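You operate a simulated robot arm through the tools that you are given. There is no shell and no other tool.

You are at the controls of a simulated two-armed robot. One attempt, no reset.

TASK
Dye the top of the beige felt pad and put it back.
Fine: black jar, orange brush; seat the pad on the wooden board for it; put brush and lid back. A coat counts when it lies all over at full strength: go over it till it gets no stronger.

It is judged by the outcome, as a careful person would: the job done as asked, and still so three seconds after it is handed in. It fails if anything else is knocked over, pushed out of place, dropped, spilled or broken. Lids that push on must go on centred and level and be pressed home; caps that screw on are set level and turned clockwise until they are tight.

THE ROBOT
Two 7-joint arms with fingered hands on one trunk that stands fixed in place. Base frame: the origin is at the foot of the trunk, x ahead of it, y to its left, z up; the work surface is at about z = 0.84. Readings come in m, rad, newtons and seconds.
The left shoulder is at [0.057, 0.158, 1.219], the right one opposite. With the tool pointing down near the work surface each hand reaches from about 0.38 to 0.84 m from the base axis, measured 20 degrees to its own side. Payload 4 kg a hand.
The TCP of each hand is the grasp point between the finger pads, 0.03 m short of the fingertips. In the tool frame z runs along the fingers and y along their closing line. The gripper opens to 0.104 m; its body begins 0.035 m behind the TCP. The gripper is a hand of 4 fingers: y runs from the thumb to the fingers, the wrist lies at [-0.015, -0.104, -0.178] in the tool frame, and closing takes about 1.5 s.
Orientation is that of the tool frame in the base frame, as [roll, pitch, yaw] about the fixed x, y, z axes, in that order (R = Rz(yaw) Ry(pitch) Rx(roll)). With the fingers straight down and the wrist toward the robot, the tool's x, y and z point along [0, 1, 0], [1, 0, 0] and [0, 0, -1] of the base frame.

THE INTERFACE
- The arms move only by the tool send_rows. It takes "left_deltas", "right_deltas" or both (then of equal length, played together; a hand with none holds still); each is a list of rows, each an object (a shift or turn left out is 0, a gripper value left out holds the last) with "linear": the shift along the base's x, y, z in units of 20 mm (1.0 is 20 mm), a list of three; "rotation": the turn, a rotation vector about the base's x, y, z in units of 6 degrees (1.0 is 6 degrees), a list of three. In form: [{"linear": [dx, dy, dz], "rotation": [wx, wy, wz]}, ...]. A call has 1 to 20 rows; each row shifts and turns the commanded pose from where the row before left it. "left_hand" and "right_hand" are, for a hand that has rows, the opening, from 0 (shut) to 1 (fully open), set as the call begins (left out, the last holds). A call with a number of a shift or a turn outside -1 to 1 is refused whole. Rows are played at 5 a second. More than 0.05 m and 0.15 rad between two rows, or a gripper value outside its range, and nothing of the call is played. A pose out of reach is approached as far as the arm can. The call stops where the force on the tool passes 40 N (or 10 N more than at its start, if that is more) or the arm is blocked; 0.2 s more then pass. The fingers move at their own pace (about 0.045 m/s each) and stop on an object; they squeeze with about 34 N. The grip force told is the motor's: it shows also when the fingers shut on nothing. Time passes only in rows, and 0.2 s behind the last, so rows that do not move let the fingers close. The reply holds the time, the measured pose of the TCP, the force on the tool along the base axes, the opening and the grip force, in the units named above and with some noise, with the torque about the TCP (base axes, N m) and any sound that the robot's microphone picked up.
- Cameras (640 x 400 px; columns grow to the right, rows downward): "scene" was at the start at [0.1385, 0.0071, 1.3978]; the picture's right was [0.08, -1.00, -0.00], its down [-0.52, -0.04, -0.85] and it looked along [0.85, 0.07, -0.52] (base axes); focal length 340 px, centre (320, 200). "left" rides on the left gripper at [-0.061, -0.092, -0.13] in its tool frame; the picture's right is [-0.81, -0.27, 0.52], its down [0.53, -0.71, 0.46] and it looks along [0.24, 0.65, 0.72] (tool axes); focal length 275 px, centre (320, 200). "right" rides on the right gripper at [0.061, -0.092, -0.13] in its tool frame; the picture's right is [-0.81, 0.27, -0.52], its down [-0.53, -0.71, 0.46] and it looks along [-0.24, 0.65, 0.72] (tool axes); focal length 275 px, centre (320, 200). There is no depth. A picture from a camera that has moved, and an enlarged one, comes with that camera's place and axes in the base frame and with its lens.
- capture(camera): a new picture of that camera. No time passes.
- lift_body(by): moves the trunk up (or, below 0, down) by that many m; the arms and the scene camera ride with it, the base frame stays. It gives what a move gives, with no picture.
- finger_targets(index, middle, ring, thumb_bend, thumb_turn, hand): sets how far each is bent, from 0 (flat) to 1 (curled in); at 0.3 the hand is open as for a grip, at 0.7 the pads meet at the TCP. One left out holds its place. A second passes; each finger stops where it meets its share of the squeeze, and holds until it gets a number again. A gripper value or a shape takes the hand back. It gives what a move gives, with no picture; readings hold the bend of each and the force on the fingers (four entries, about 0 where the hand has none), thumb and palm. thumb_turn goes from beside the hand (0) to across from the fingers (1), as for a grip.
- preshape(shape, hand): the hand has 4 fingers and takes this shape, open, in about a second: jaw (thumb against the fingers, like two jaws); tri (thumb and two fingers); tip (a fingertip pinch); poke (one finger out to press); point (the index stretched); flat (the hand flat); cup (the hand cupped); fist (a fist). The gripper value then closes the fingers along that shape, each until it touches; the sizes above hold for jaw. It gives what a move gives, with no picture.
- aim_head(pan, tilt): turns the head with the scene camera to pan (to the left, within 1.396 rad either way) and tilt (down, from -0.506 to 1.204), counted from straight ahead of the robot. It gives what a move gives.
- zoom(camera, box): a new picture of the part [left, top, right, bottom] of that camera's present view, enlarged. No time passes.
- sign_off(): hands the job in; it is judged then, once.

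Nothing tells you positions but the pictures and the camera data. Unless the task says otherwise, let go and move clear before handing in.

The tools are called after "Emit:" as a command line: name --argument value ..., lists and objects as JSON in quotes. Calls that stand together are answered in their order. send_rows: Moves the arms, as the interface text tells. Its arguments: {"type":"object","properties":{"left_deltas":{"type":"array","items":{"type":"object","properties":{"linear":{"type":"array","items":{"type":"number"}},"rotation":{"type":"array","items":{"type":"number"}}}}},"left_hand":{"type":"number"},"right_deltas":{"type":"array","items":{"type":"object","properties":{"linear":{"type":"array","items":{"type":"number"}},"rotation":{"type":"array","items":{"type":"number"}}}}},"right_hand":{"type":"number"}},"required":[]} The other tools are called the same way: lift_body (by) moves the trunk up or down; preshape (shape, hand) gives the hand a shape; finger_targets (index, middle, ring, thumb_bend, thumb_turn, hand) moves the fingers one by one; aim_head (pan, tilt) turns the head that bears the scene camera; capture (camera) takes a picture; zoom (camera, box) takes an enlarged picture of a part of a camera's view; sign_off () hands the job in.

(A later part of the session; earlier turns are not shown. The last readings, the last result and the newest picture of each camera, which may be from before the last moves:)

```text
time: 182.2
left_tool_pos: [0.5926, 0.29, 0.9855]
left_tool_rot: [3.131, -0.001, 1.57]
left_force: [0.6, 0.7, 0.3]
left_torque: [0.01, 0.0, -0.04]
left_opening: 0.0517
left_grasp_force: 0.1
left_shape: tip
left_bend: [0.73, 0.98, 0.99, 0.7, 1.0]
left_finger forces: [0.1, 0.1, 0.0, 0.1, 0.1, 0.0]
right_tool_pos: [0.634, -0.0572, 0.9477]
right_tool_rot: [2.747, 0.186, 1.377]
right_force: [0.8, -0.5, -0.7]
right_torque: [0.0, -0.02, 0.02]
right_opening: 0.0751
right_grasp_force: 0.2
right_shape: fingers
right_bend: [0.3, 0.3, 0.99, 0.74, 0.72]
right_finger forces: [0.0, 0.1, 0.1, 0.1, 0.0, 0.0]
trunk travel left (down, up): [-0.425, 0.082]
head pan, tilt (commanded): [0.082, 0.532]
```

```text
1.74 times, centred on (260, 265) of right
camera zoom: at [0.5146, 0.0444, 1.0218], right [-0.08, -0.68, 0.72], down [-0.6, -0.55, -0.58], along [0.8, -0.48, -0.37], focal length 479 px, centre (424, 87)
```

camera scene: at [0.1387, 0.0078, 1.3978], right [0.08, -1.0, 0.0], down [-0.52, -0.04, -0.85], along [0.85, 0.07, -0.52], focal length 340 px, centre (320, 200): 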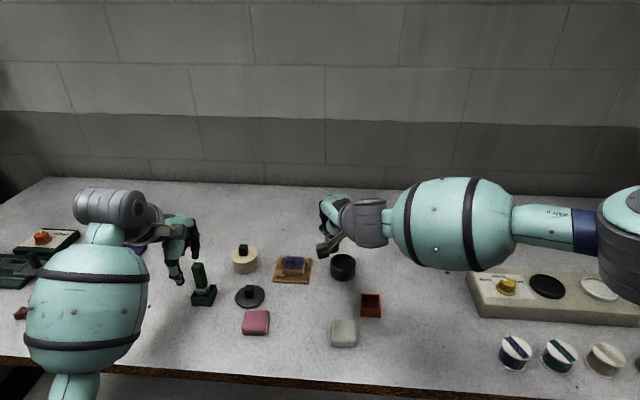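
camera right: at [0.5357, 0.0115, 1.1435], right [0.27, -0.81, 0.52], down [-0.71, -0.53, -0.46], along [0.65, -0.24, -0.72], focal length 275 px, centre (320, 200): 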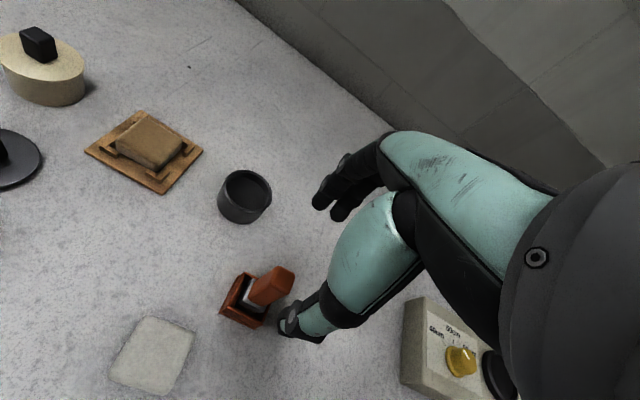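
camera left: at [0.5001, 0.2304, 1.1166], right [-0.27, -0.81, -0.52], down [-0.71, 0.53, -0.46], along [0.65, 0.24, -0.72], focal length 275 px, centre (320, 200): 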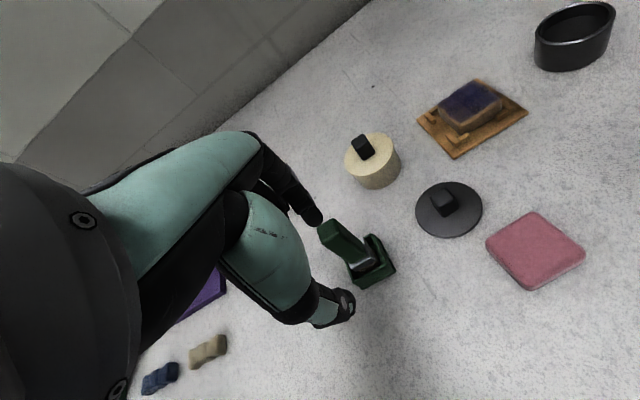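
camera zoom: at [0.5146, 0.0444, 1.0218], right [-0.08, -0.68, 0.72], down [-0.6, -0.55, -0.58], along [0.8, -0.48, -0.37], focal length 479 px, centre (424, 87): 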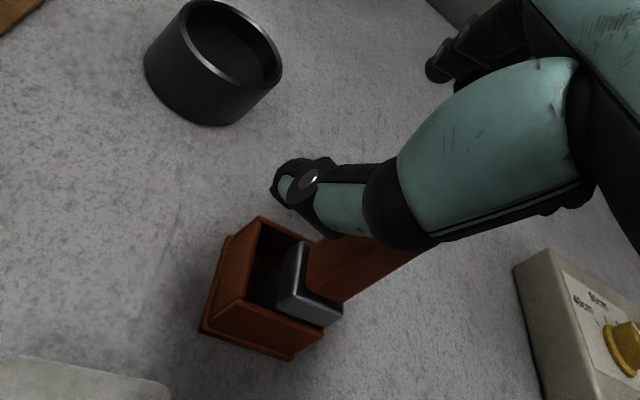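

Emit:
send_rows --right_deltas '[{"linear": [0, 0, 0.5]}, {"linear": [0, 0, 0.5]}, {"linear": [0, 0, 0.7]}, {"linear": [0, 0, 0.7]}, {"linear": [0, 0, 0.8]}, {"linear": [0, 0, 0.8]}, {"linear": [0, 0, 0]}]'

Emit:
zoom --camera "right" --box '[120, 150, 360, 400]'

Emit:
zoom --camera "scene" --box '[310, 220, 430, 330]'

```text
time: 183.8
left_tool_pos: [0.5924, 0.2914, 0.986]
left_tool_rot: [3.131, 0.0, 1.57]
left_force: [-1.1, 0.6, -0.1]
left_torque: [0.02, 0.01, -0.03]
left_opening: 0.0517
left_grasp_force: 0.1
left_shape: tip
left_bend: [0.73, 0.98, 0.99, 0.7, 1.0]
left_finger forces: [0.1, 0.0, 0.1, 0.0, 0.1, 0.0]
right_tool_pos: [0.6321, -0.0574, 1.0298]
right_tool_rot: [2.746, 0.19, 1.376]
right_force: [-0.2, -0.2, 0.8]
right_torque: [0.03, -0.03, 0.01]
right_opening: 0.0747
right_grasp_force: 0.2
right_shape: fingers
right_bend: [0.3, 0.3, 0.99, 0.74, 0.72]
right_finger forces: [0.1, 0.1, 0.2, 0.1, 0.1, 0.1]
trunk travel left (down, up): [-0.425, 0.082]
head pan, tilt (commanded): [0.082, 0.532]
```

```text
1.60 times, centred on (240, 275) of right
camera zoom: at [0.5137, 0.0441, 1.1043], right [-0.08, -0.68, 0.72], down [-0.6, -0.55, -0.58], along [0.8, -0.48, -0.37], focal length 440 px, centre (448, 80)
```

zoom: 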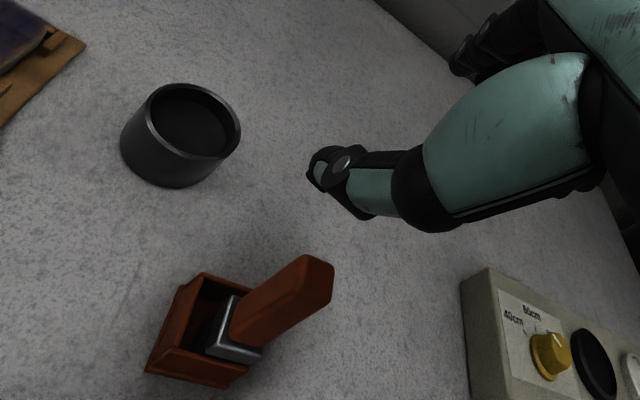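

```text
3.64 times, centred on (370, 275) of scene
camera zoom: at [0.1388, 0.0071, 1.3978], right [0.08, -1.0, 0.0], down [-0.52, -0.04, -0.85], along [0.85, 0.07, -0.52], focal length 1236 px, centre (138, -73)
```

zoom: 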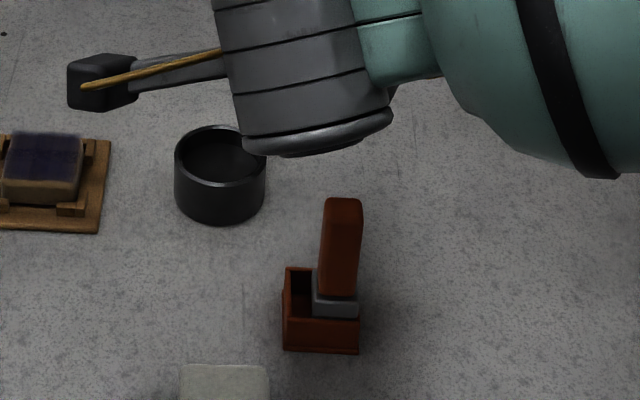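

The brush stands upright in its tray. Let me check it closely, then untilt and retract the right hand.

Emit:
zoom --camera "scene" --box '[345, 260, 395, 320]'

Emit:
send_rows --right_deltas '[{"linear": [-0.2, -0.8, 0.8], "rotation": [0, 0.7, 0]}, {"linear": [-0.2, -0.8, 0.8], "rotation": [0, 0.7, 0]}, {"linear": [-0.2, -0.8, 0.8], "rotation": [0, 0.7, 0]}, {"linear": [-0.2, -0.8, 0.8], "rotation": [0, 0.7, 0]}, {"linear": [-0.2, -0.8, 0.6], "rotation": [0, 0.7, 0]}, {"linear": [-0.2, -0.8, 0.4], "rotation": [0, 0.6, 0]}, {"linear": [0, 0, 0]}]'

Emit:
capture --camera "scene"

```text
6.67 times, centred on (370, 290) of scene
camera zoom: at [0.1388, 0.0071, 1.3978], right [0.08, -1.0, 0.0], down [-0.52, -0.04, -0.85], along [0.85, 0.07, -0.52], focal length 2266 px, centre (-13, -400)
```

zoom: 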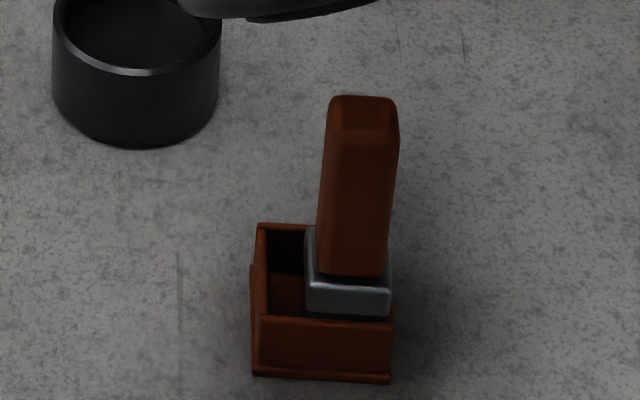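

```text
time: 185.4
left_tool_pos: [0.5931, 0.2908, 0.9856]
left_tool_rot: [3.13, 0.0, 1.569]
left_force: [0.0, 0.1, 0.4]
left_torque: [0.01, 0.04, 0.0]
left_opening: 0.0518
left_grasp_force: 0.1
left_shape: tip
left_bend: [0.73, 0.98, 0.99, 0.7, 1.0]
left_finger forces: [0.0, 0.1, 0.0, 0.0, 0.0, 0.1]
right_tool_pos: [0.6098, -0.1518, 1.1118]
right_tool_rot: [-3.099, 0.25, 1.473]
right_force: [-0.3, -0.2, 0.0]
right_torque: [0.01, 0.02, -0.02]
right_opening: 0.0749
right_grasp_force: 0.0
right_shape: fingers
right_bend: [0.3, 0.3, 0.99, 0.74, 0.72]
right_finger forces: [0.0, 0.1, 0.0, 0.1, 0.0, 0.0]
trunk travel left (down, up): [-0.425, 0.082]
head pan, tilt (commanded): [0.082, 0.532]
```

```text
taken
camera scene: at [0.1386, 0.0076, 1.3978], right [0.08, -1.0, 0.0], down [-0.52, -0.04, -0.85], along [0.85, 0.07, -0.52], focal length 340 px, centre (320, 200)
```

scene: 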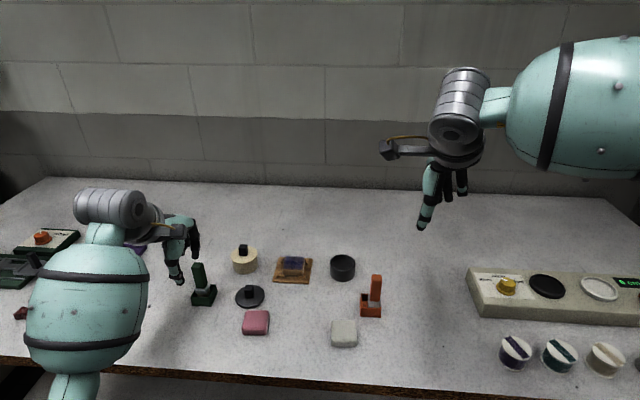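

Brush is back and upright. Now the lid: it lies at about (0.637, 0.199) with its knob turned ~21°. I'll bring the left hand above it, aligned with the knob faces.

Emit:
send_rows --left_deltas '[{"linear": [0.37, -0.77, 0], "rotation": [0, 0, 0.58]}, {"linear": [0.37, -0.77, 0], "rotation": [0, 0, 0.58]}, {"linear": [0.37, -0.77, 0], "rotation": [0, 0, 0.58]}, {"linear": [0.37, -0.77, 0], "rotation": [0, 0, 0.58]}, {"linear": [0.37, -0.77, 0], "rotation": [0, 0, 0.58]}, {"linear": [0.37, -0.77, 0], "rotation": [0, 0, 0.58]}, {"linear": [0, 0, 0]}]' --left_hand 0.5

Emit:
capture --camera "left"

Emit:
zoom --camera "left" --box '[330, 230, 450, 350]'

Emit:
zoom --camera "scene" --box '[205, 240, 305, 340]'

```text
time: 187.0
left_tool_pos: [0.6377, 0.2001, 0.9851]
left_tool_rot: [3.13, -0.001, 1.934]
left_force: [0.3, 0.0, -0.3]
left_torque: [0.0, -0.01, 0.0]
left_opening: 0.0518
left_grasp_force: 0.0
left_shape: tip
left_bend: [0.73, 0.98, 0.99, 0.7, 1.0]
left_finger forces: [0.0, 0.0, 0.0, 0.0, 0.0, 0.1]
right_tool_pos: [0.6082, -0.1527, 1.1117]
right_tool_rot: [-3.1, 0.253, 1.473]
right_force: [-0.2, -0.5, 0.0]
right_torque: [-0.01, 0.0, 0.0]
right_opening: 0.0753
right_grasp_force: 0.1
right_shape: fingers
right_bend: [0.3, 0.3, 0.99, 0.74, 0.72]
right_finger forces: [0.0, 0.1, 0.0, 0.0, 0.0, 0.1]
trunk travel left (down, up): [-0.425, 0.082]
head pan, tilt (commanded): [0.082, 0.532]
```

```text
taken
camera left: at [0.5736, 0.1092, 1.1174], right [0.04, -0.85, -0.52], down [-0.85, 0.25, -0.46], along [0.52, 0.46, -0.72], focal length 275 px, centre (320, 200)
```

left: 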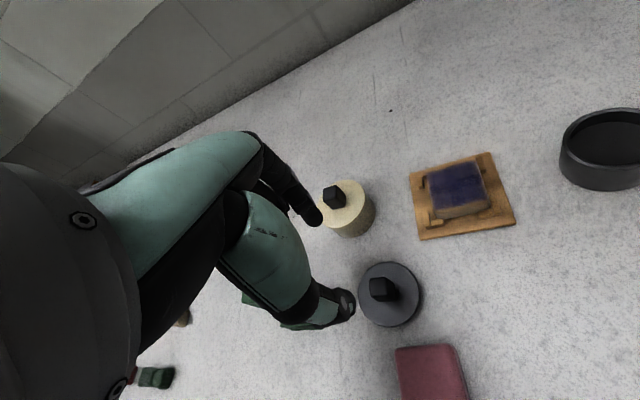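

```text
3.33 times, centred on (390, 290) of left
camera zoom: at [0.5736, 0.1092, 1.1174], right [0.04, -0.85, -0.52], down [-0.85, 0.25, -0.46], along [0.52, 0.46, -0.72], focal length 918 px, centre (87, -100)
```

zoom: 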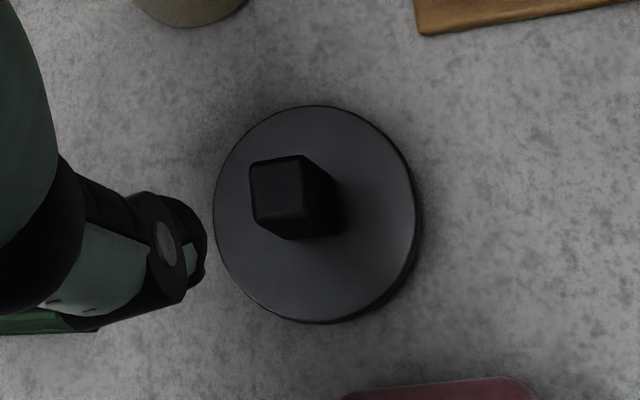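

```text
4.00 times, centred on (255, 290) of scene
camera zoom: at [0.1385, 0.0076, 1.3978], right [0.08, -1.0, 0.0], down [-0.52, -0.04, -0.85], along [0.85, 0.07, -0.52], focal length 1359 px, centre (580, -160)
```

zoom: 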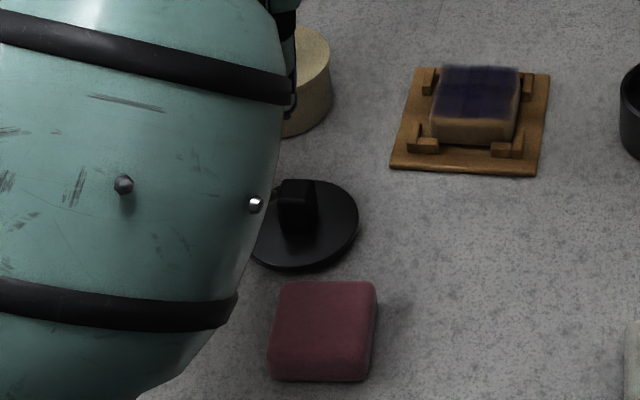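

The pad looks uniformly dark from here. The knob is actually square with the base axes, so I'll turn the hand back to straight and lower over the knob in stages.

Emit:
send_rows --left_deltas '[{"linear": [0, 0, 0], "rotation": [0, 0, -0.7]}, {"linear": [0, 0, 0], "rotation": [0, 0, -0.7]}, {"linear": [0, 0, 0], "rotation": [0, 0, -0.7]}, {"linear": [0, 0, -0.5], "rotation": [0, 0, -0.7]}, {"linear": [0, 0, -0.8], "rotation": [0, 0, -0.64]}, {"linear": [0, 0, -0.8]}, {"linear": [0, 0, -0.8]}, {"linear": [0, 0, -0.8]}, {"linear": [0, 0, 0]}]'

Emit:
zoom --camera "left" --box '[290, 180, 430, 320]'

Emit:
zoom --camera "scene" --box '[215, 250, 295, 330]'

```text
time: 189.0
left_tool_pos: [0.6344, 0.1984, 0.9121]
left_tool_rot: [3.128, 0.0, 1.573]
left_force: [-0.2, -0.8, -1.1]
left_torque: [-0.01, 0.0, 0.02]
left_opening: 0.0517
left_grasp_force: 0.0
left_shape: tip
left_bend: [0.73, 0.98, 0.99, 0.7, 1.0]
left_finger forces: [0.0, 0.0, 0.0, 0.1, 0.1, 0.0]
right_tool_pos: [0.6087, -0.1529, 1.1132]
right_tool_rot: [-3.099, 0.252, 1.473]
right_force: [1.0, 1.0, 0.6]
right_torque: [-0.03, 0.0, 0.0]
right_opening: 0.0752
right_grasp_force: 0.0
right_shape: fingers
right_bend: [0.3, 0.3, 0.99, 0.74, 0.72]
right_finger forces: [0.0, 0.0, 0.1, 0.0, 0.0, 0.1]
trunk travel left (down, up): [-0.425, 0.082]
head pan, tilt (commanded): [0.082, 0.532]
```

```text
2.86 times, centred on (360, 250) of left
camera zoom: at [0.5426, 0.1371, 1.0444], right [-0.27, -0.81, -0.52], down [-0.71, 0.53, -0.46], along [0.65, 0.25, -0.72], focal length 786 px, centre (206, 57)
```

zoom: 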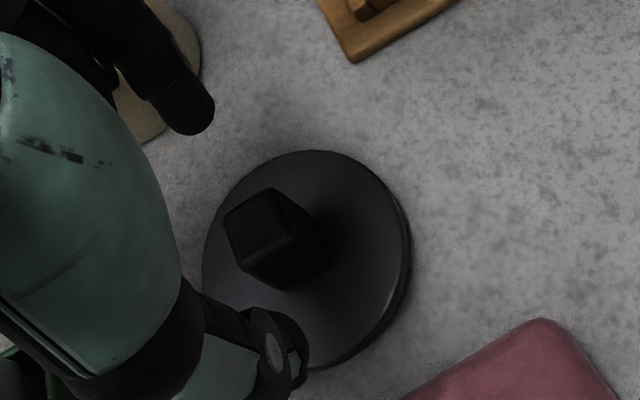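

```text
5.00 times, centred on (255, 290) of scene
camera zoom: at [0.1386, 0.007, 1.3979], right [0.08, -1.0, 0.0], down [-0.52, -0.04, -0.85], along [0.85, 0.07, -0.52], focal length 1699 px, centre (645, -250)
```

zoom: 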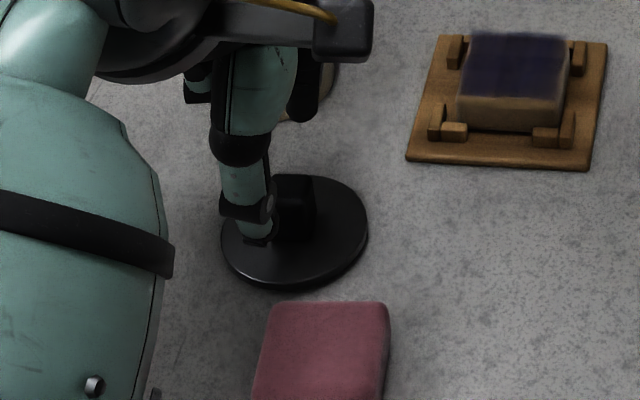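

Knob centre reads (0.640, 0.199). I'll shift +5 mm in x, −1.5 mm in y, and descend so the fingertips sit just above the lid plate.

Emit:
send_rows --left_deltas '[{"linear": [0.25, -0.08, 0]}, {"linear": [0, 0, -0.5]}, {"linear": [0, 0, -0.5]}, {"linear": [0, 0, -0.4]}, {"linear": [0, 0, 0]}]'

Emit:
zoom --camera "left" --box '[290, 180, 430, 320]'

Emit:
zoom --camera "scene" --box '[225, 265, 285, 325]'

```text
time: 190.2
left_tool_pos: [0.6432, 0.1962, 0.8842]
left_tool_rot: [3.129, 0.001, 1.574]
left_force: [0.2, -0.3, 0.0]
left_torque: [0.02, -0.02, -0.01]
left_opening: 0.0517
left_grasp_force: 0.0
left_shape: tip
left_bend: [0.73, 0.98, 0.99, 0.7, 1.0]
left_finger forces: [0.0, 0.1, 0.0, 0.0, 0.0, 0.0]
right_tool_pos: [0.61, -0.1524, 1.1129]
right_tool_rot: [-3.1, 0.251, 1.475]
right_force: [0.7, 0.7, -0.5]
right_torque: [0.02, 0.0, 0.02]
right_opening: 0.075
right_grasp_force: 0.0
right_shape: fingers
right_bend: [0.3, 0.3, 0.99, 0.74, 0.72]
right_finger forces: [0.0, 0.0, 0.1, 0.0, 0.0, 0.0]
trunk travel left (down, up): [-0.425, 0.082]
head pan, tilt (commanded): [0.082, 0.532]
```

```text
2.86 times, centred on (360, 250) of left
camera zoom: at [0.549, 0.1349, 1.0166], right [-0.27, -0.81, -0.52], down [-0.71, 0.53, -0.46], along [0.65, 0.25, -0.72], focal length 786 px, centre (206, 57)
```

zoom: 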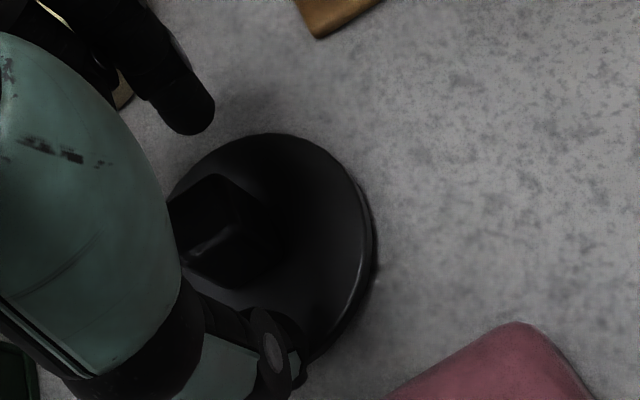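

```text
6.67 times, centred on (255, 295) of scene
camera zoom: at [0.1386, 0.0072, 1.3979], right [0.08, -1.0, 0.0], down [-0.52, -0.04, -0.85], along [0.85, 0.07, -0.52], focal length 2266 px, centre (753, -433)
```

zoom: 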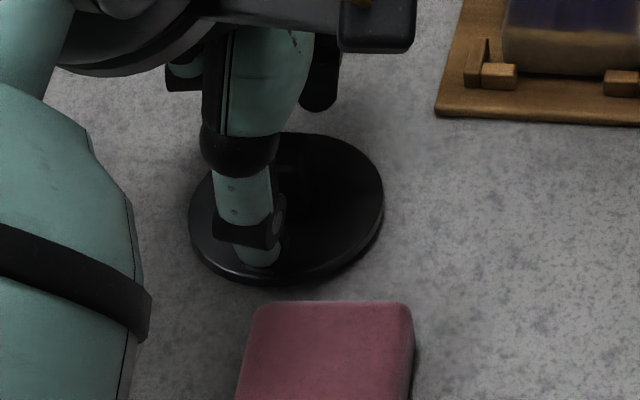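

Emit:
send_rows --left_deltas '[{"linear": [-0.12, 0, -0.1]}, {"linear": [0, 0, -0.12]}, {"linear": [0, 0, 0]}]'

Emit:
send_rows --left_deltas '[{"linear": [0, 0, 0]}, {"linear": [0, 0, 0]}, {"linear": [0, 0, 0]}, {"linear": [0, 0, 0]}, {"linear": [0, 0, 0]}]' --left_hand 0.0

Emit:
zoom --camera "left" --box '[290, 180, 430, 320]'

Emit:
zoom --camera "scene" --box '[225, 265, 285, 325]'

```text
time: 191.0
left_tool_pos: [0.6408, 0.1957, 0.8807]
left_tool_rot: [3.131, -0.001, 1.573]
left_force: [0.8, -0.4, 0.3]
left_torque: [0.03, 0.01, -0.01]
left_opening: 0.0515
left_grasp_force: 0.0
left_shape: tip
left_bend: [0.73, 0.98, 0.99, 0.7, 1.0]
left_finger forces: [0.0, 0.0, 0.0, 0.0, 0.1, 0.0]
right_tool_pos: [0.6089, -0.1537, 1.1121]
right_tool_rot: [-3.1, 0.251, 1.473]
right_force: [-0.9, -0.3, 0.3]
right_torque: [-0.02, -0.01, 0.02]
right_opening: 0.0752
right_grasp_force: 0.1
right_shape: fingers
right_bend: [0.3, 0.3, 0.99, 0.74, 0.72]
right_finger forces: [0.0, 0.0, 0.0, 0.1, 0.0, 0.0]
trunk travel left (down, up): [-0.425, 0.082]
head pan, tilt (commanded): [0.082, 0.532]
```

```text
time: 192.2
left_tool_pos: [0.6402, 0.1959, 0.88]
left_tool_rot: [3.13, -0.002, 1.574]
left_force: [0.0, 1.1, 0.3]
left_torque: [-0.03, 0.04, 0.02]
left_opening: 0.0125
left_grasp_force: 34.1
left_shape: tip
left_bend: [0.72, 1.0, 1.0, 0.74, 1.0]
left_finger forces: [30.1, 0.1, 0.0, 0.0, 30.1, 0.1]
right_tool_pos: [0.6095, -0.1526, 1.1127]
right_tool_rot: [-3.1, 0.25, 1.473]
right_force: [-0.4, 0.7, -0.1]
right_torque: [0.01, 0.02, 0.02]
right_opening: 0.0752
right_grasp_force: 0.0
right_shape: fingers
right_bend: [0.3, 0.3, 0.99, 0.74, 0.72]
right_finger forces: [0.0, 0.1, 0.0, 0.1, 0.1, 0.0]
trunk travel left (down, up): [-0.425, 0.082]
head pan, tilt (commanded): [0.082, 0.532]
```

```text
2.86 times, centred on (360, 250) of left
camera zoom: at [0.5477, 0.1349, 1.0118], right [-0.27, -0.81, -0.52], down [-0.71, 0.53, -0.46], along [0.65, 0.25, -0.72], focal length 786 px, centre (206, 57)
```

zoom: 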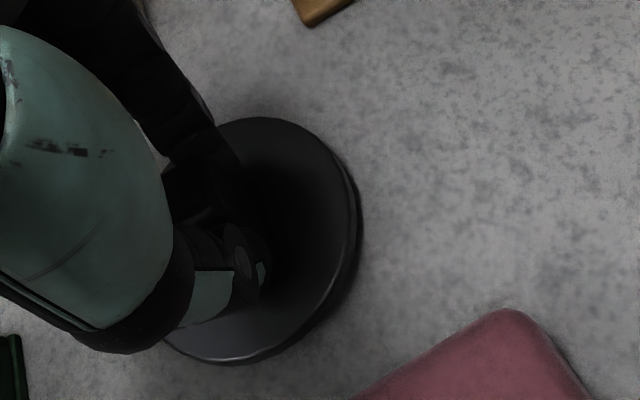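

```text
6.67 times, centred on (255, 295) of scene
camera zoom: at [0.1387, 0.0071, 1.3978], right [0.08, -1.0, 0.0], down [-0.52, -0.04, -0.85], along [0.85, 0.07, -0.52], focal length 2266 px, centre (753, -433)
```

zoom: 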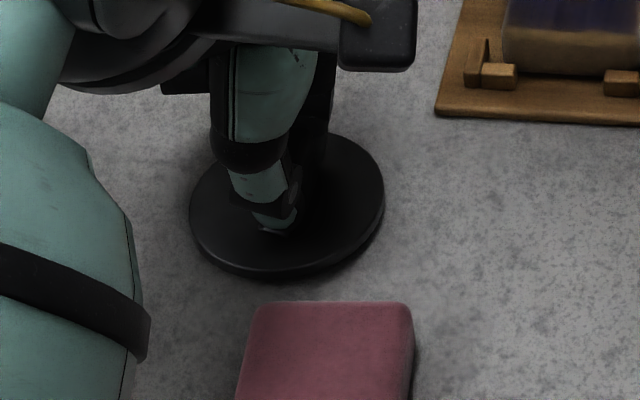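

A clean, symmetric pinch (30 N each side) with the lid still flat. Lifting slowly.

Emit:
send_rows --left_deltas '[{"linear": [0, 0, 0.2]}, {"linear": [0, 0, 0.3]}, {"linear": [0, 0, 0.5]}, {"linear": [0, 0, 0.5]}, {"linear": [0, 0, 0]}]'

Emit:
zoom --camera "left" --box '[290, 180, 430, 320]'

Emit:
zoom --camera "scene" --box '[225, 245, 285, 315]'

```text
time: 193.4
left_tool_pos: [0.6406, 0.1968, 0.9107]
left_tool_rot: [3.13, 0.002, 1.575]
left_force: [-0.3, -0.1, -0.4]
left_torque: [0.02, -0.03, 0.04]
left_opening: 0.0125
left_grasp_force: 34.0
left_shape: tip
left_bend: [0.72, 1.0, 1.0, 0.74, 1.0]
left_finger forces: [30.0, 0.0, 0.1, 0.0, 30.2, 0.0]
right_tool_pos: [0.6095, -0.1531, 1.1129]
right_tool_rot: [-3.098, 0.252, 1.473]
right_force: [0.0, 0.0, 0.1]
right_torque: [0.0, -0.01, 0.02]
right_opening: 0.0751
right_grasp_force: 0.0
right_shape: fingers
right_bend: [0.3, 0.3, 0.99, 0.74, 0.72]
right_finger forces: [0.0, 0.0, 0.1, 0.0, 0.0, 0.0]
trunk travel left (down, up): [-0.425, 0.082]
head pan, tilt (commanded): [0.082, 0.532]
```

```text
2.86 times, centred on (360, 250) of left
camera zoom: at [0.5478, 0.1349, 1.042], right [-0.27, -0.81, -0.52], down [-0.71, 0.53, -0.46], along [0.65, 0.25, -0.72], focal length 786 px, centre (206, 57)
```

zoom: 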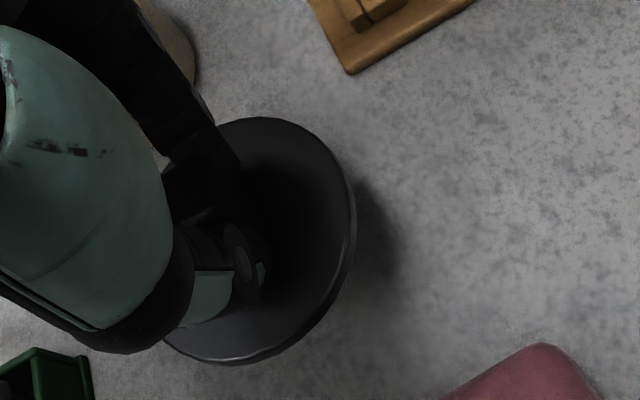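

```text
5.71 times, centred on (255, 280) of scene
camera zoom: at [0.1387, 0.0072, 1.3978], right [0.08, -1.0, 0.0], down [-0.52, -0.04, -0.85], along [0.85, 0.07, -0.52], focal length 1942 px, centre (691, -257)
```

zoom: 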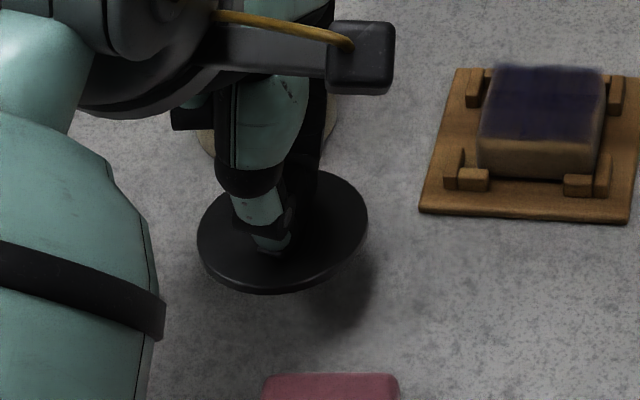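

The lid hangs level. Before carrying it over, I'll measure the open jar's position precisely and see what the right camera views.

Emit:
zoom --camera "scene" --box '[315, 240, 371, 290]'

Emit:
capture --camera "right"

```text
8.00 times, centred on (343, 265) of scene
camera zoom: at [0.1387, 0.0072, 1.3978], right [0.08, -1.0, 0.0], down [-0.52, -0.04, -0.85], along [0.85, 0.07, -0.52], focal length 2719 px, centre (136, -320)
```

zoom: 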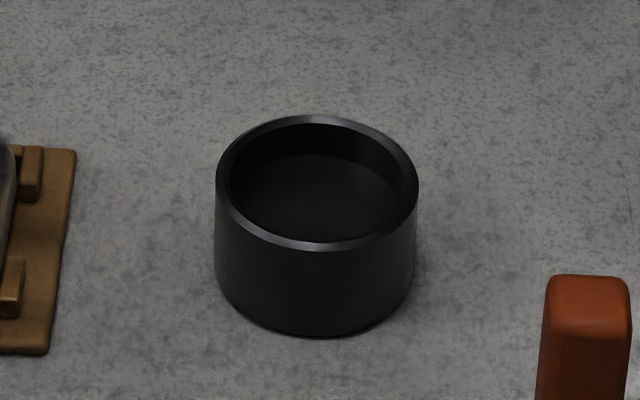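

```text
taken
camera right: at [0.5313, -0.0507, 1.2292], right [0.23, -0.68, 0.69], down [-0.79, -0.55, -0.28], along [0.57, -0.48, -0.67], focal length 275 px, centre (320, 200)
```

right: 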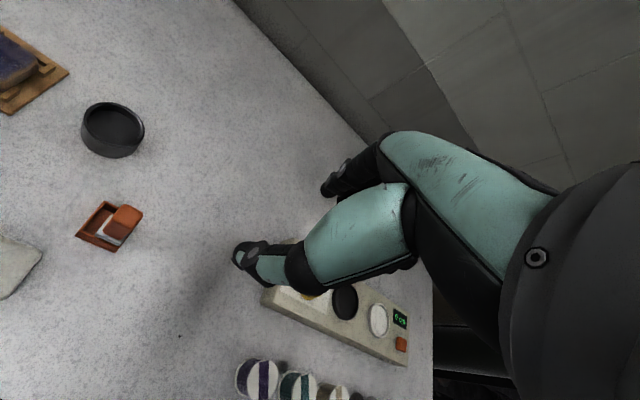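

The jar sits at about (0.731, 0.004). I'll carry the lid up and across (well above the pad) to hover over the jar.

Emit:
send_rows --left_deltas '[{"linear": [0, 0, 0.9]}, {"linear": [0, 0, 0.9]}, {"linear": [0, 0, 0.9]}, {"linear": [0.35, -0.75, 0.6]}, {"linear": [0.35, -0.75, 0]}, {"linear": [0.35, -0.75, 0]}, {"linear": [0.35, -0.75, 0]}, {"linear": [0.35, -0.75, 0]}, {"linear": [0.35, -0.75, 0]}, {"linear": [0.35, -0.75, 0]}, {"linear": [0.35, -0.75, 0]}, {"linear": [0.35, -0.75, 0]}, {"linear": [0.35, -0.75, 0]}, {"linear": [0.35, -0.75, 0]}, {"linear": [0.35, -0.75, 0]}, {"linear": [0.35, -0.75, 0]}, {"linear": [0, 0, -0.8]}, {"linear": [0, 0, -0.8]}, {"linear": [0, 0, 0]}]'

Emit:
zoom --camera "left" --box '[280, 180, 440, 340]'

Emit:
zoom --camera "right" --box '[40, 50, 200, 190]'

Emit:
zoom --camera "scene" --box '[290, 220, 390, 300]'

```text
time: 197.4
left_tool_pos: [0.733, 0.0011, 0.9427]
left_tool_rot: [3.129, 0.0, 1.575]
left_force: [-0.3, -0.2, 1.0]
left_torque: [0.02, 0.01, 0.01]
left_opening: 0.0127
left_grasp_force: 34.3
left_shape: tip
left_bend: [0.72, 1.0, 1.0, 0.74, 1.0]
left_finger forces: [30.1, 0.0, 0.0, 0.1, 30.2, 0.0]
right_tool_pos: [0.61, -0.1526, 1.1125]
right_tool_rot: [-3.099, 0.252, 1.473]
right_force: [-0.3, -0.4, 0.1]
right_torque: [-0.04, 0.0, 0.02]
right_opening: 0.0751
right_grasp_force: 0.1
right_shape: fingers
right_bend: [0.3, 0.3, 0.99, 0.74, 0.72]
right_finger forces: [0.0, 0.0, 0.0, 0.0, 0.0, 0.0]
trunk travel left (down, up): [-0.425, 0.082]
head pan, tilt (commanded): [0.082, 0.532]
```

```text
2.50 times, centred on (360, 260) of left
camera zoom: at [0.6404, -0.0604, 1.0749], right [-0.27, -0.81, -0.52], down [-0.71, 0.53, -0.46], along [0.65, 0.25, -0.72], focal length 688 px, centre (220, 50)
```

zoom: 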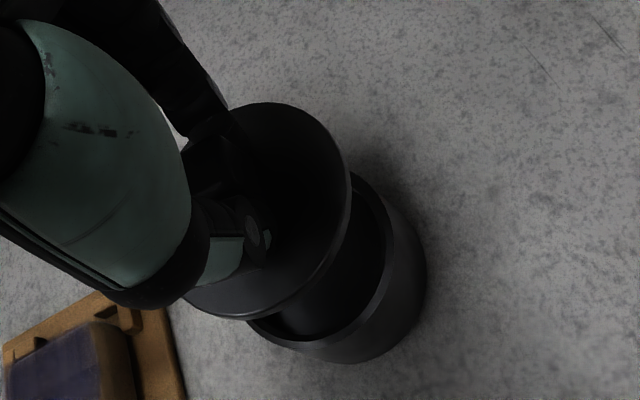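

```text
2.86 times, centred on (120, 120) of right
camera zoom: at [0.5312, -0.0509, 1.2292], right [0.23, -0.68, 0.69], down [-0.79, -0.55, -0.28], along [0.57, -0.48, -0.67], focal length 786 px, centre (891, 429)
```

zoom: 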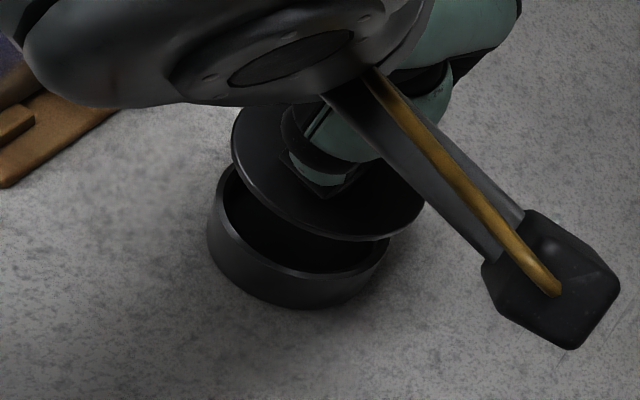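

```text
5.00 times, centred on (340, 260) of scene
camera zoom: at [0.1387, 0.007, 1.3978], right [0.08, -1.0, 0.0], down [-0.52, -0.04, -0.85], along [0.85, 0.07, -0.52], focal length 1699 px, centre (220, -100)
```

zoom: 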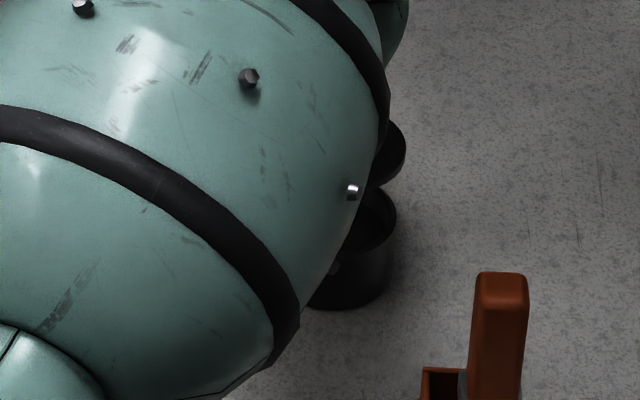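

Both cameras agree: the lid needs to shift about (−3.8, +1.4) mm to be centred on the jar. Correcting and lowering to just above the rim.

Emit:
send_rows --left_deltas '[{"linear": [-0.19, 0.07, 0]}, {"linear": [0, 0, -0.5]}, {"linear": [0, 0, -0.5]}, {"linear": [0, 0, 0]}]'

Emit:
zoom --camera "left" --box '[280, 180, 440, 340]'

Emit:
zoom --camera "right" --box '[70, 80, 170, 170]'

```text
time: 198.4
left_tool_pos: [0.7275, 0.0046, 0.9236]
left_tool_rot: [3.131, 0.002, 1.575]
left_force: [-1.0, -0.6, -0.2]
left_torque: [0.0, -0.02, 0.0]
left_opening: 0.0126
left_grasp_force: 33.9
left_shape: tip
left_bend: [0.72, 1.0, 1.0, 0.74, 1.0]
left_finger forces: [30.2, 0.1, 0.0, 0.0, 30.4, 0.0]
right_tool_pos: [0.6076, -0.1529, 1.1141]
right_tool_rot: [-3.1, 0.251, 1.473]
right_force: [-0.3, 0.2, -0.6]
right_torque: [-0.03, -0.01, 0.0]
right_opening: 0.075
right_grasp_force: 0.1
right_shape: fingers
right_bend: [0.3, 0.3, 0.99, 0.74, 0.72]
right_finger forces: [0.1, 0.0, 0.0, 0.0, 0.0, 0.1]
trunk travel left (down, up): [-0.425, 0.082]
head pan, tilt (commanded): [0.082, 0.532]
```

```text
2.50 times, centred on (360, 260) of left
camera zoom: at [0.6338, -0.0576, 1.0554], right [-0.27, -0.81, -0.52], down [-0.71, 0.53, -0.46], along [0.65, 0.25, -0.72], focal length 688 px, centre (220, 50)
```

zoom: 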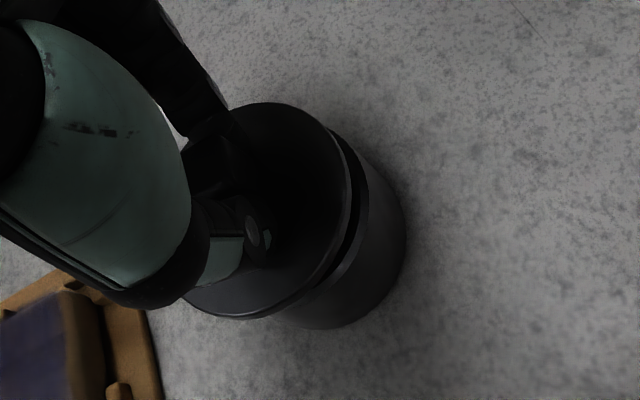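

```text
4.44 times, centred on (120, 125) of right
camera zoom: at [0.5311, -0.0508, 1.2293], right [0.23, -0.68, 0.69], down [-0.79, -0.55, -0.28], along [0.57, -0.48, -0.67], focal length 1224 px, centre (1209, 533)
```

zoom: 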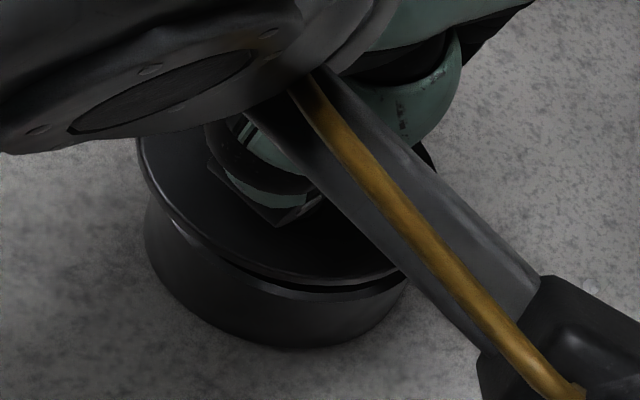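

The hand drifted a little while lowering; both cameras now ask for (+4.9, −2.0) mm. Correcting.

Emit:
send_rows --left_deltas '[{"linear": [0.245, -0.1, 0]}, {"linear": [0, 0, 0]}, {"linear": [0, 0, 0]}]'

Emit:
zoom --camera "left" --box '[280, 180, 440, 340]'

Emit:
zoom --camera "right" --box '[70, 80, 170, 170]'

```text
time: 199.2
left_tool_pos: [0.7319, 0.0007, 0.9241]
left_tool_rot: [3.13, -0.001, 1.574]
left_force: [-0.4, 0.5, -0.6]
left_torque: [-0.01, 0.0, 0.0]
left_opening: 0.0126
left_grasp_force: 34.1
left_shape: tip
left_bend: [0.72, 1.0, 1.0, 0.74, 1.0]
left_finger forces: [30.1, 0.0, 0.1, 0.0, 30.4, 0.0]
right_tool_pos: [0.61, -0.1511, 1.1131]
right_tool_rot: [-3.1, 0.251, 1.471]
right_force: [-0.8, -0.2, 0.4]
right_torque: [0.02, -0.01, 0.02]
right_opening: 0.0753
right_grasp_force: 0.1
right_shape: fingers
right_bend: [0.3, 0.3, 0.99, 0.74, 0.72]
right_finger forces: [0.0, 0.1, 0.0, 0.0, 0.1, 0.0]
trunk travel left (down, up): [-0.425, 0.082]
head pan, tilt (commanded): [0.082, 0.532]
```

```text
2.50 times, centred on (360, 260) of left
camera zoom: at [0.639, -0.0608, 1.0553], right [-0.27, -0.81, -0.52], down [-0.71, 0.53, -0.46], along [0.65, 0.25, -0.72], focal length 688 px, centre (220, 50)
```

zoom: 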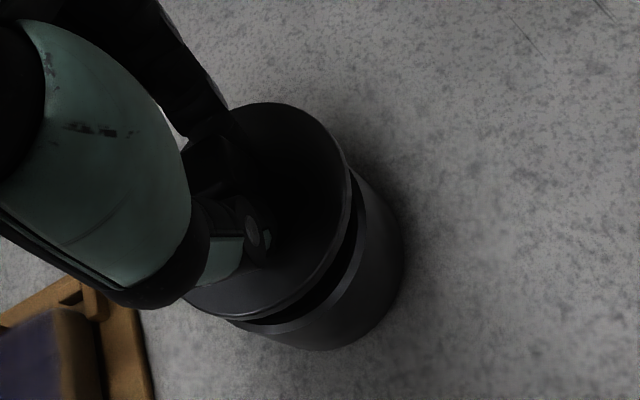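

```text
4.44 times, centred on (120, 125) of right
camera zoom: at [0.5312, -0.0508, 1.2292], right [0.23, -0.68, 0.69], down [-0.79, -0.55, -0.28], along [0.57, -0.48, -0.67], focal length 1224 px, centre (1209, 533)
```

zoom: 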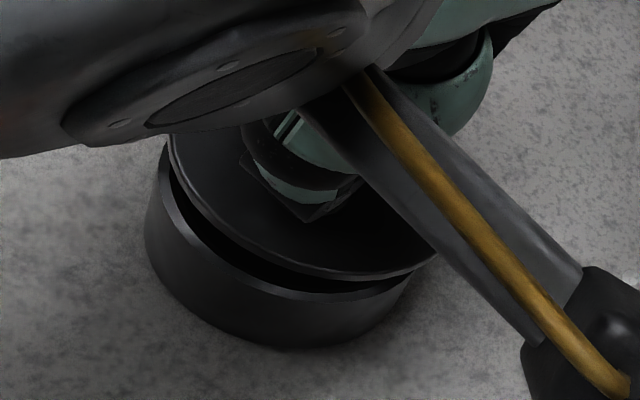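

Emit:
zoom --camera "right" --box '[95, 95, 145, 145]'

Emit:
zoom --camera "right" --box '[90, 90, 180, 165]'

Emit:
zoom --camera "left" --box '[330, 200, 430, 310]'

```text
8.00 times, centred on (120, 120) of right
camera zoom: at [0.5312, -0.0508, 1.2292], right [0.23, -0.68, 0.69], down [-0.79, -0.55, -0.28], along [0.57, -0.48, -0.67], focal length 2202 px, centre (1920, 840)
```

zoom: 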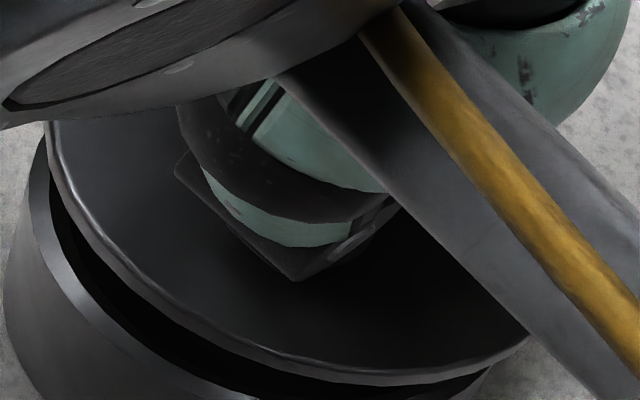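

```text
5.33 times, centred on (135, 128) of right
camera zoom: at [0.5312, -0.0508, 1.2292], right [0.23, -0.68, 0.69], down [-0.79, -0.55, -0.28], along [0.57, -0.48, -0.67], focal length 1468 px, centre (1307, 587)
```

zoom: 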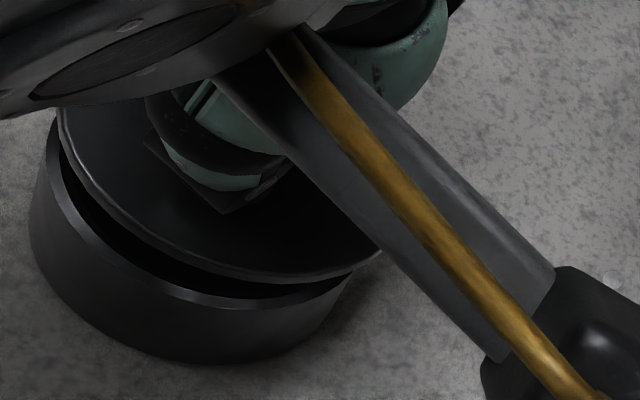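

```text
3.64 times, centred on (380, 255) of left
camera zoom: at [0.639, -0.0608, 1.0553], right [-0.27, -0.81, -0.52], down [-0.71, 0.53, -0.46], along [0.65, 0.25, -0.72], focal length 1001 px, centre (102, 0)
```

zoom: 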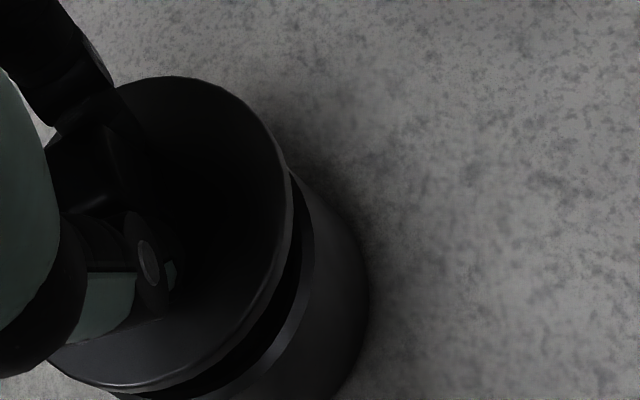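

Careful circle fits from both cameras: the lid needs about (+0.5, +2) mm. Applying and lowering close to the rim.

Emit:
send_rows --left_deltas '[{"linear": [0.025, 0.1, 0]}, {"linear": [0, 0, -0.25]}, {"linear": [0, 0, -0.2]}, {"linear": [0, 0, 0]}, {"linear": [0, 0, 0]}]'

Emit:
zoom --camera "right" --box '[90, 90, 180, 165]'

Emit:
zoom --camera "left" --box '[330, 200, 430, 310]'

```text
time: 200.4
left_tool_pos: [0.7345, 0.0004, 0.9136]
left_tool_rot: [3.131, 0.0, 1.573]
left_force: [-0.9, 0.3, 0.0]
left_torque: [0.02, -0.02, 0.0]
left_opening: 0.0127
left_grasp_force: 33.9
left_shape: tip
left_bend: [0.72, 1.0, 1.0, 0.74, 1.0]
left_finger forces: [30.3, 0.0, 0.1, 0.0, 30.5, 0.1]
right_tool_pos: [0.6074, -0.1519, 1.1133]
right_tool_rot: [-3.1, 0.25, 1.472]
right_force: [0.1, -1.1, -0.3]
right_torque: [0.01, 0.0, 0.0]
right_opening: 0.0752
right_grasp_force: 0.0
right_shape: fingers
right_bend: [0.3, 0.3, 0.99, 0.74, 0.72]
right_finger forces: [0.1, 0.0, 0.1, 0.0, 0.0, 0.0]
trunk travel left (down, up): [-0.425, 0.082]
head pan, tilt (commanded): [0.082, 0.532]
```

```text
5.33 times, centred on (135, 128) of right
camera zoom: at [0.5312, -0.0508, 1.2292], right [0.23, -0.68, 0.69], down [-0.79, -0.55, -0.28], along [0.57, -0.48, -0.67], focal length 1468 px, centre (1307, 587)
```

zoom: 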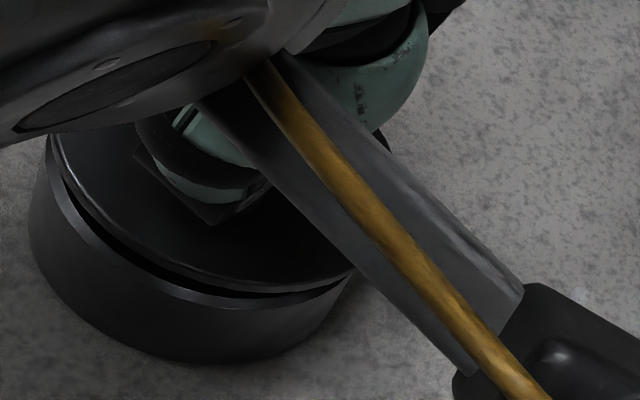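

```text
3.64 times, centred on (380, 255) of left
camera zoom: at [0.6407, -0.0595, 1.0457], right [-0.27, -0.81, -0.52], down [-0.71, 0.53, -0.46], along [0.65, 0.25, -0.72], focal length 1001 px, centre (102, 0)
```

zoom: 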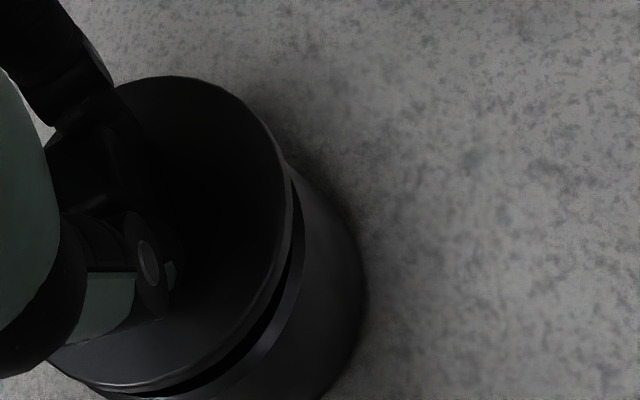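

Within 1 mm now. Lowering in small steps until the lid meets the rim.

Emit:
send_rows --left_deltas '[{"linear": [-0.01, 0.04, -0.1]}, {"linear": [0, 0, -0.1]}, {"linear": [0, 0, -0.05]}, {"linear": [0, 0, 0]}]'

Emit:
zoom --camera "right" --box '[90, 90, 180, 165]'

Emit:
zoom --camera "left" --box '[330, 200, 430, 310]'

```text
time: 201.4
left_tool_pos: [0.7328, 0.0023, 0.9122]
left_tool_rot: [3.124, 0.002, 1.574]
left_force: [-0.4, -1.2, 13.3]
left_torque: [-0.03, -0.2, 0.01]
left_opening: 0.0138
left_grasp_force: 34.3
left_shape: tip
left_bend: [0.72, 1.0, 1.0, 0.74, 1.0]
left_finger forces: [36.6, 0.1, 0.1, 0.0, 32.9, 0.0]
right_tool_pos: [0.6075, -0.153, 1.1143]
right_tool_rot: [-3.102, 0.251, 1.472]
right_force: [-0.1, -0.5, -0.5]
right_torque: [0.03, 0.01, -0.02]
right_opening: 0.0749
right_grasp_force: 0.2
right_shape: fingers
right_bend: [0.3, 0.3, 0.99, 0.74, 0.72]
right_finger forces: [0.0, 0.0, 0.0, 0.1, 0.0, 0.0]
trunk travel left (down, up): [-0.425, 0.082]
head pan, tilt (commanded): [0.082, 0.532]
```

```text
5.33 times, centred on (135, 128) of right
camera zoom: at [0.5293, -0.051, 1.2302], right [0.23, -0.68, 0.69], down [-0.79, -0.55, -0.28], along [0.57, -0.48, -0.67], focal length 1468 px, centre (1307, 587)
```

zoom: 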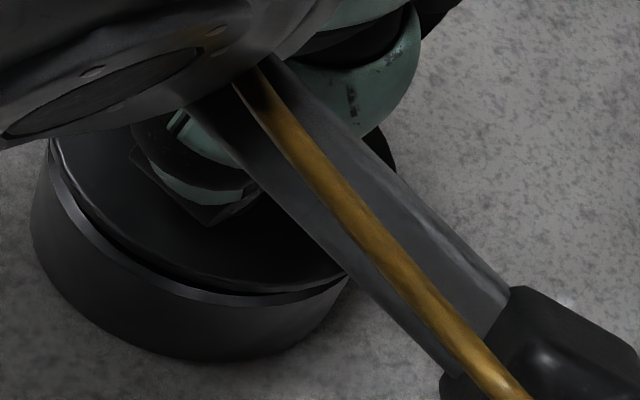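

```text
3.64 times, centred on (380, 255) of left
camera zoom: at [0.6397, -0.0587, 1.0437], right [-0.26, -0.81, -0.52], down [-0.71, 0.53, -0.47], along [0.66, 0.24, -0.71], focal length 1001 px, centre (102, 0)
```

zoom: 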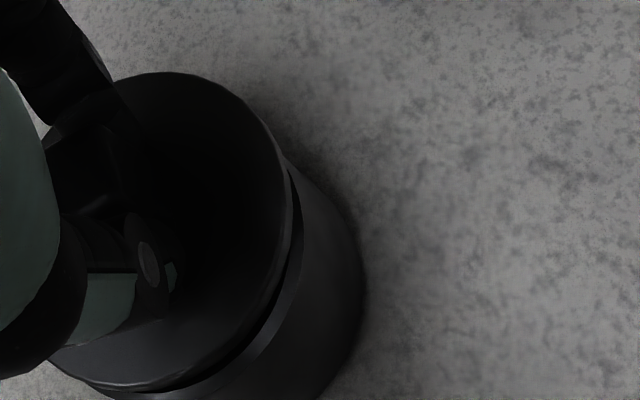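

The lid has met the rim, well centred. I'll press down gently and listen for it snapping home.

Emit:
send_rows --left_deltas '[{"linear": [0, 0, -0.1]}, {"linear": [0, 0, -0.1]}, {"linear": [0, 0, 0]}]'

Emit:
zoom --camera "right" --box '[90, 90, 180, 165]'

```text
time: 202.2
left_tool_pos: [0.7322, 0.0023, 0.9119]
left_tool_rot: [3.12, 0.001, 1.575]
left_force: [-2.4, 0.7, 25.9]
left_torque: [-0.04, -0.36, 0.02]
left_opening: 0.0147
left_grasp_force: 34.0
left_shape: tip
left_bend: [0.73, 1.0, 1.0, 0.74, 1.0]
left_finger forces: [43.7, 0.1, 0.1, 0.1, 35.1, 0.1]
right_tool_pos: [0.6067, -0.1523, 1.1153]
right_tool_rot: [-3.104, 0.252, 1.472]
right_force: [0.1, -0.2, -0.5]
right_torque: [0.02, -0.01, 0.01]
right_opening: 0.0752
right_grasp_force: 0.1
right_shape: fingers
right_bend: [0.3, 0.3, 0.99, 0.74, 0.72]
right_finger forces: [0.0, 0.1, 0.0, 0.1, 0.0, 0.0]
trunk travel left (down, up): [-0.425, 0.082]
head pan, tilt (commanded): [0.082, 0.532]
```

```text
5.33 times, centred on (135, 128) of right
camera zoom: at [0.5276, -0.0507, 1.2311], right [0.23, -0.68, 0.69], down [-0.79, -0.55, -0.28], along [0.57, -0.48, -0.66], focal length 1468 px, centre (1307, 587)
```

zoom: 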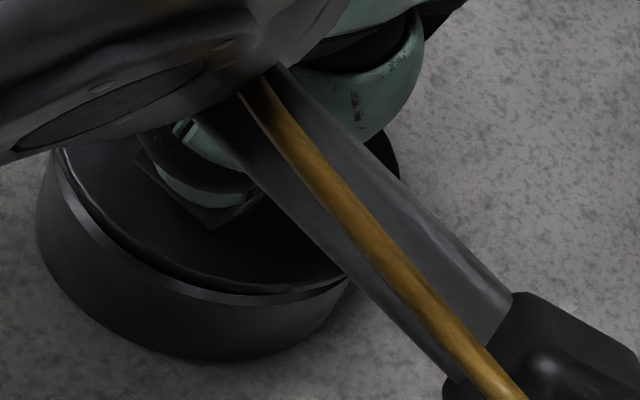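

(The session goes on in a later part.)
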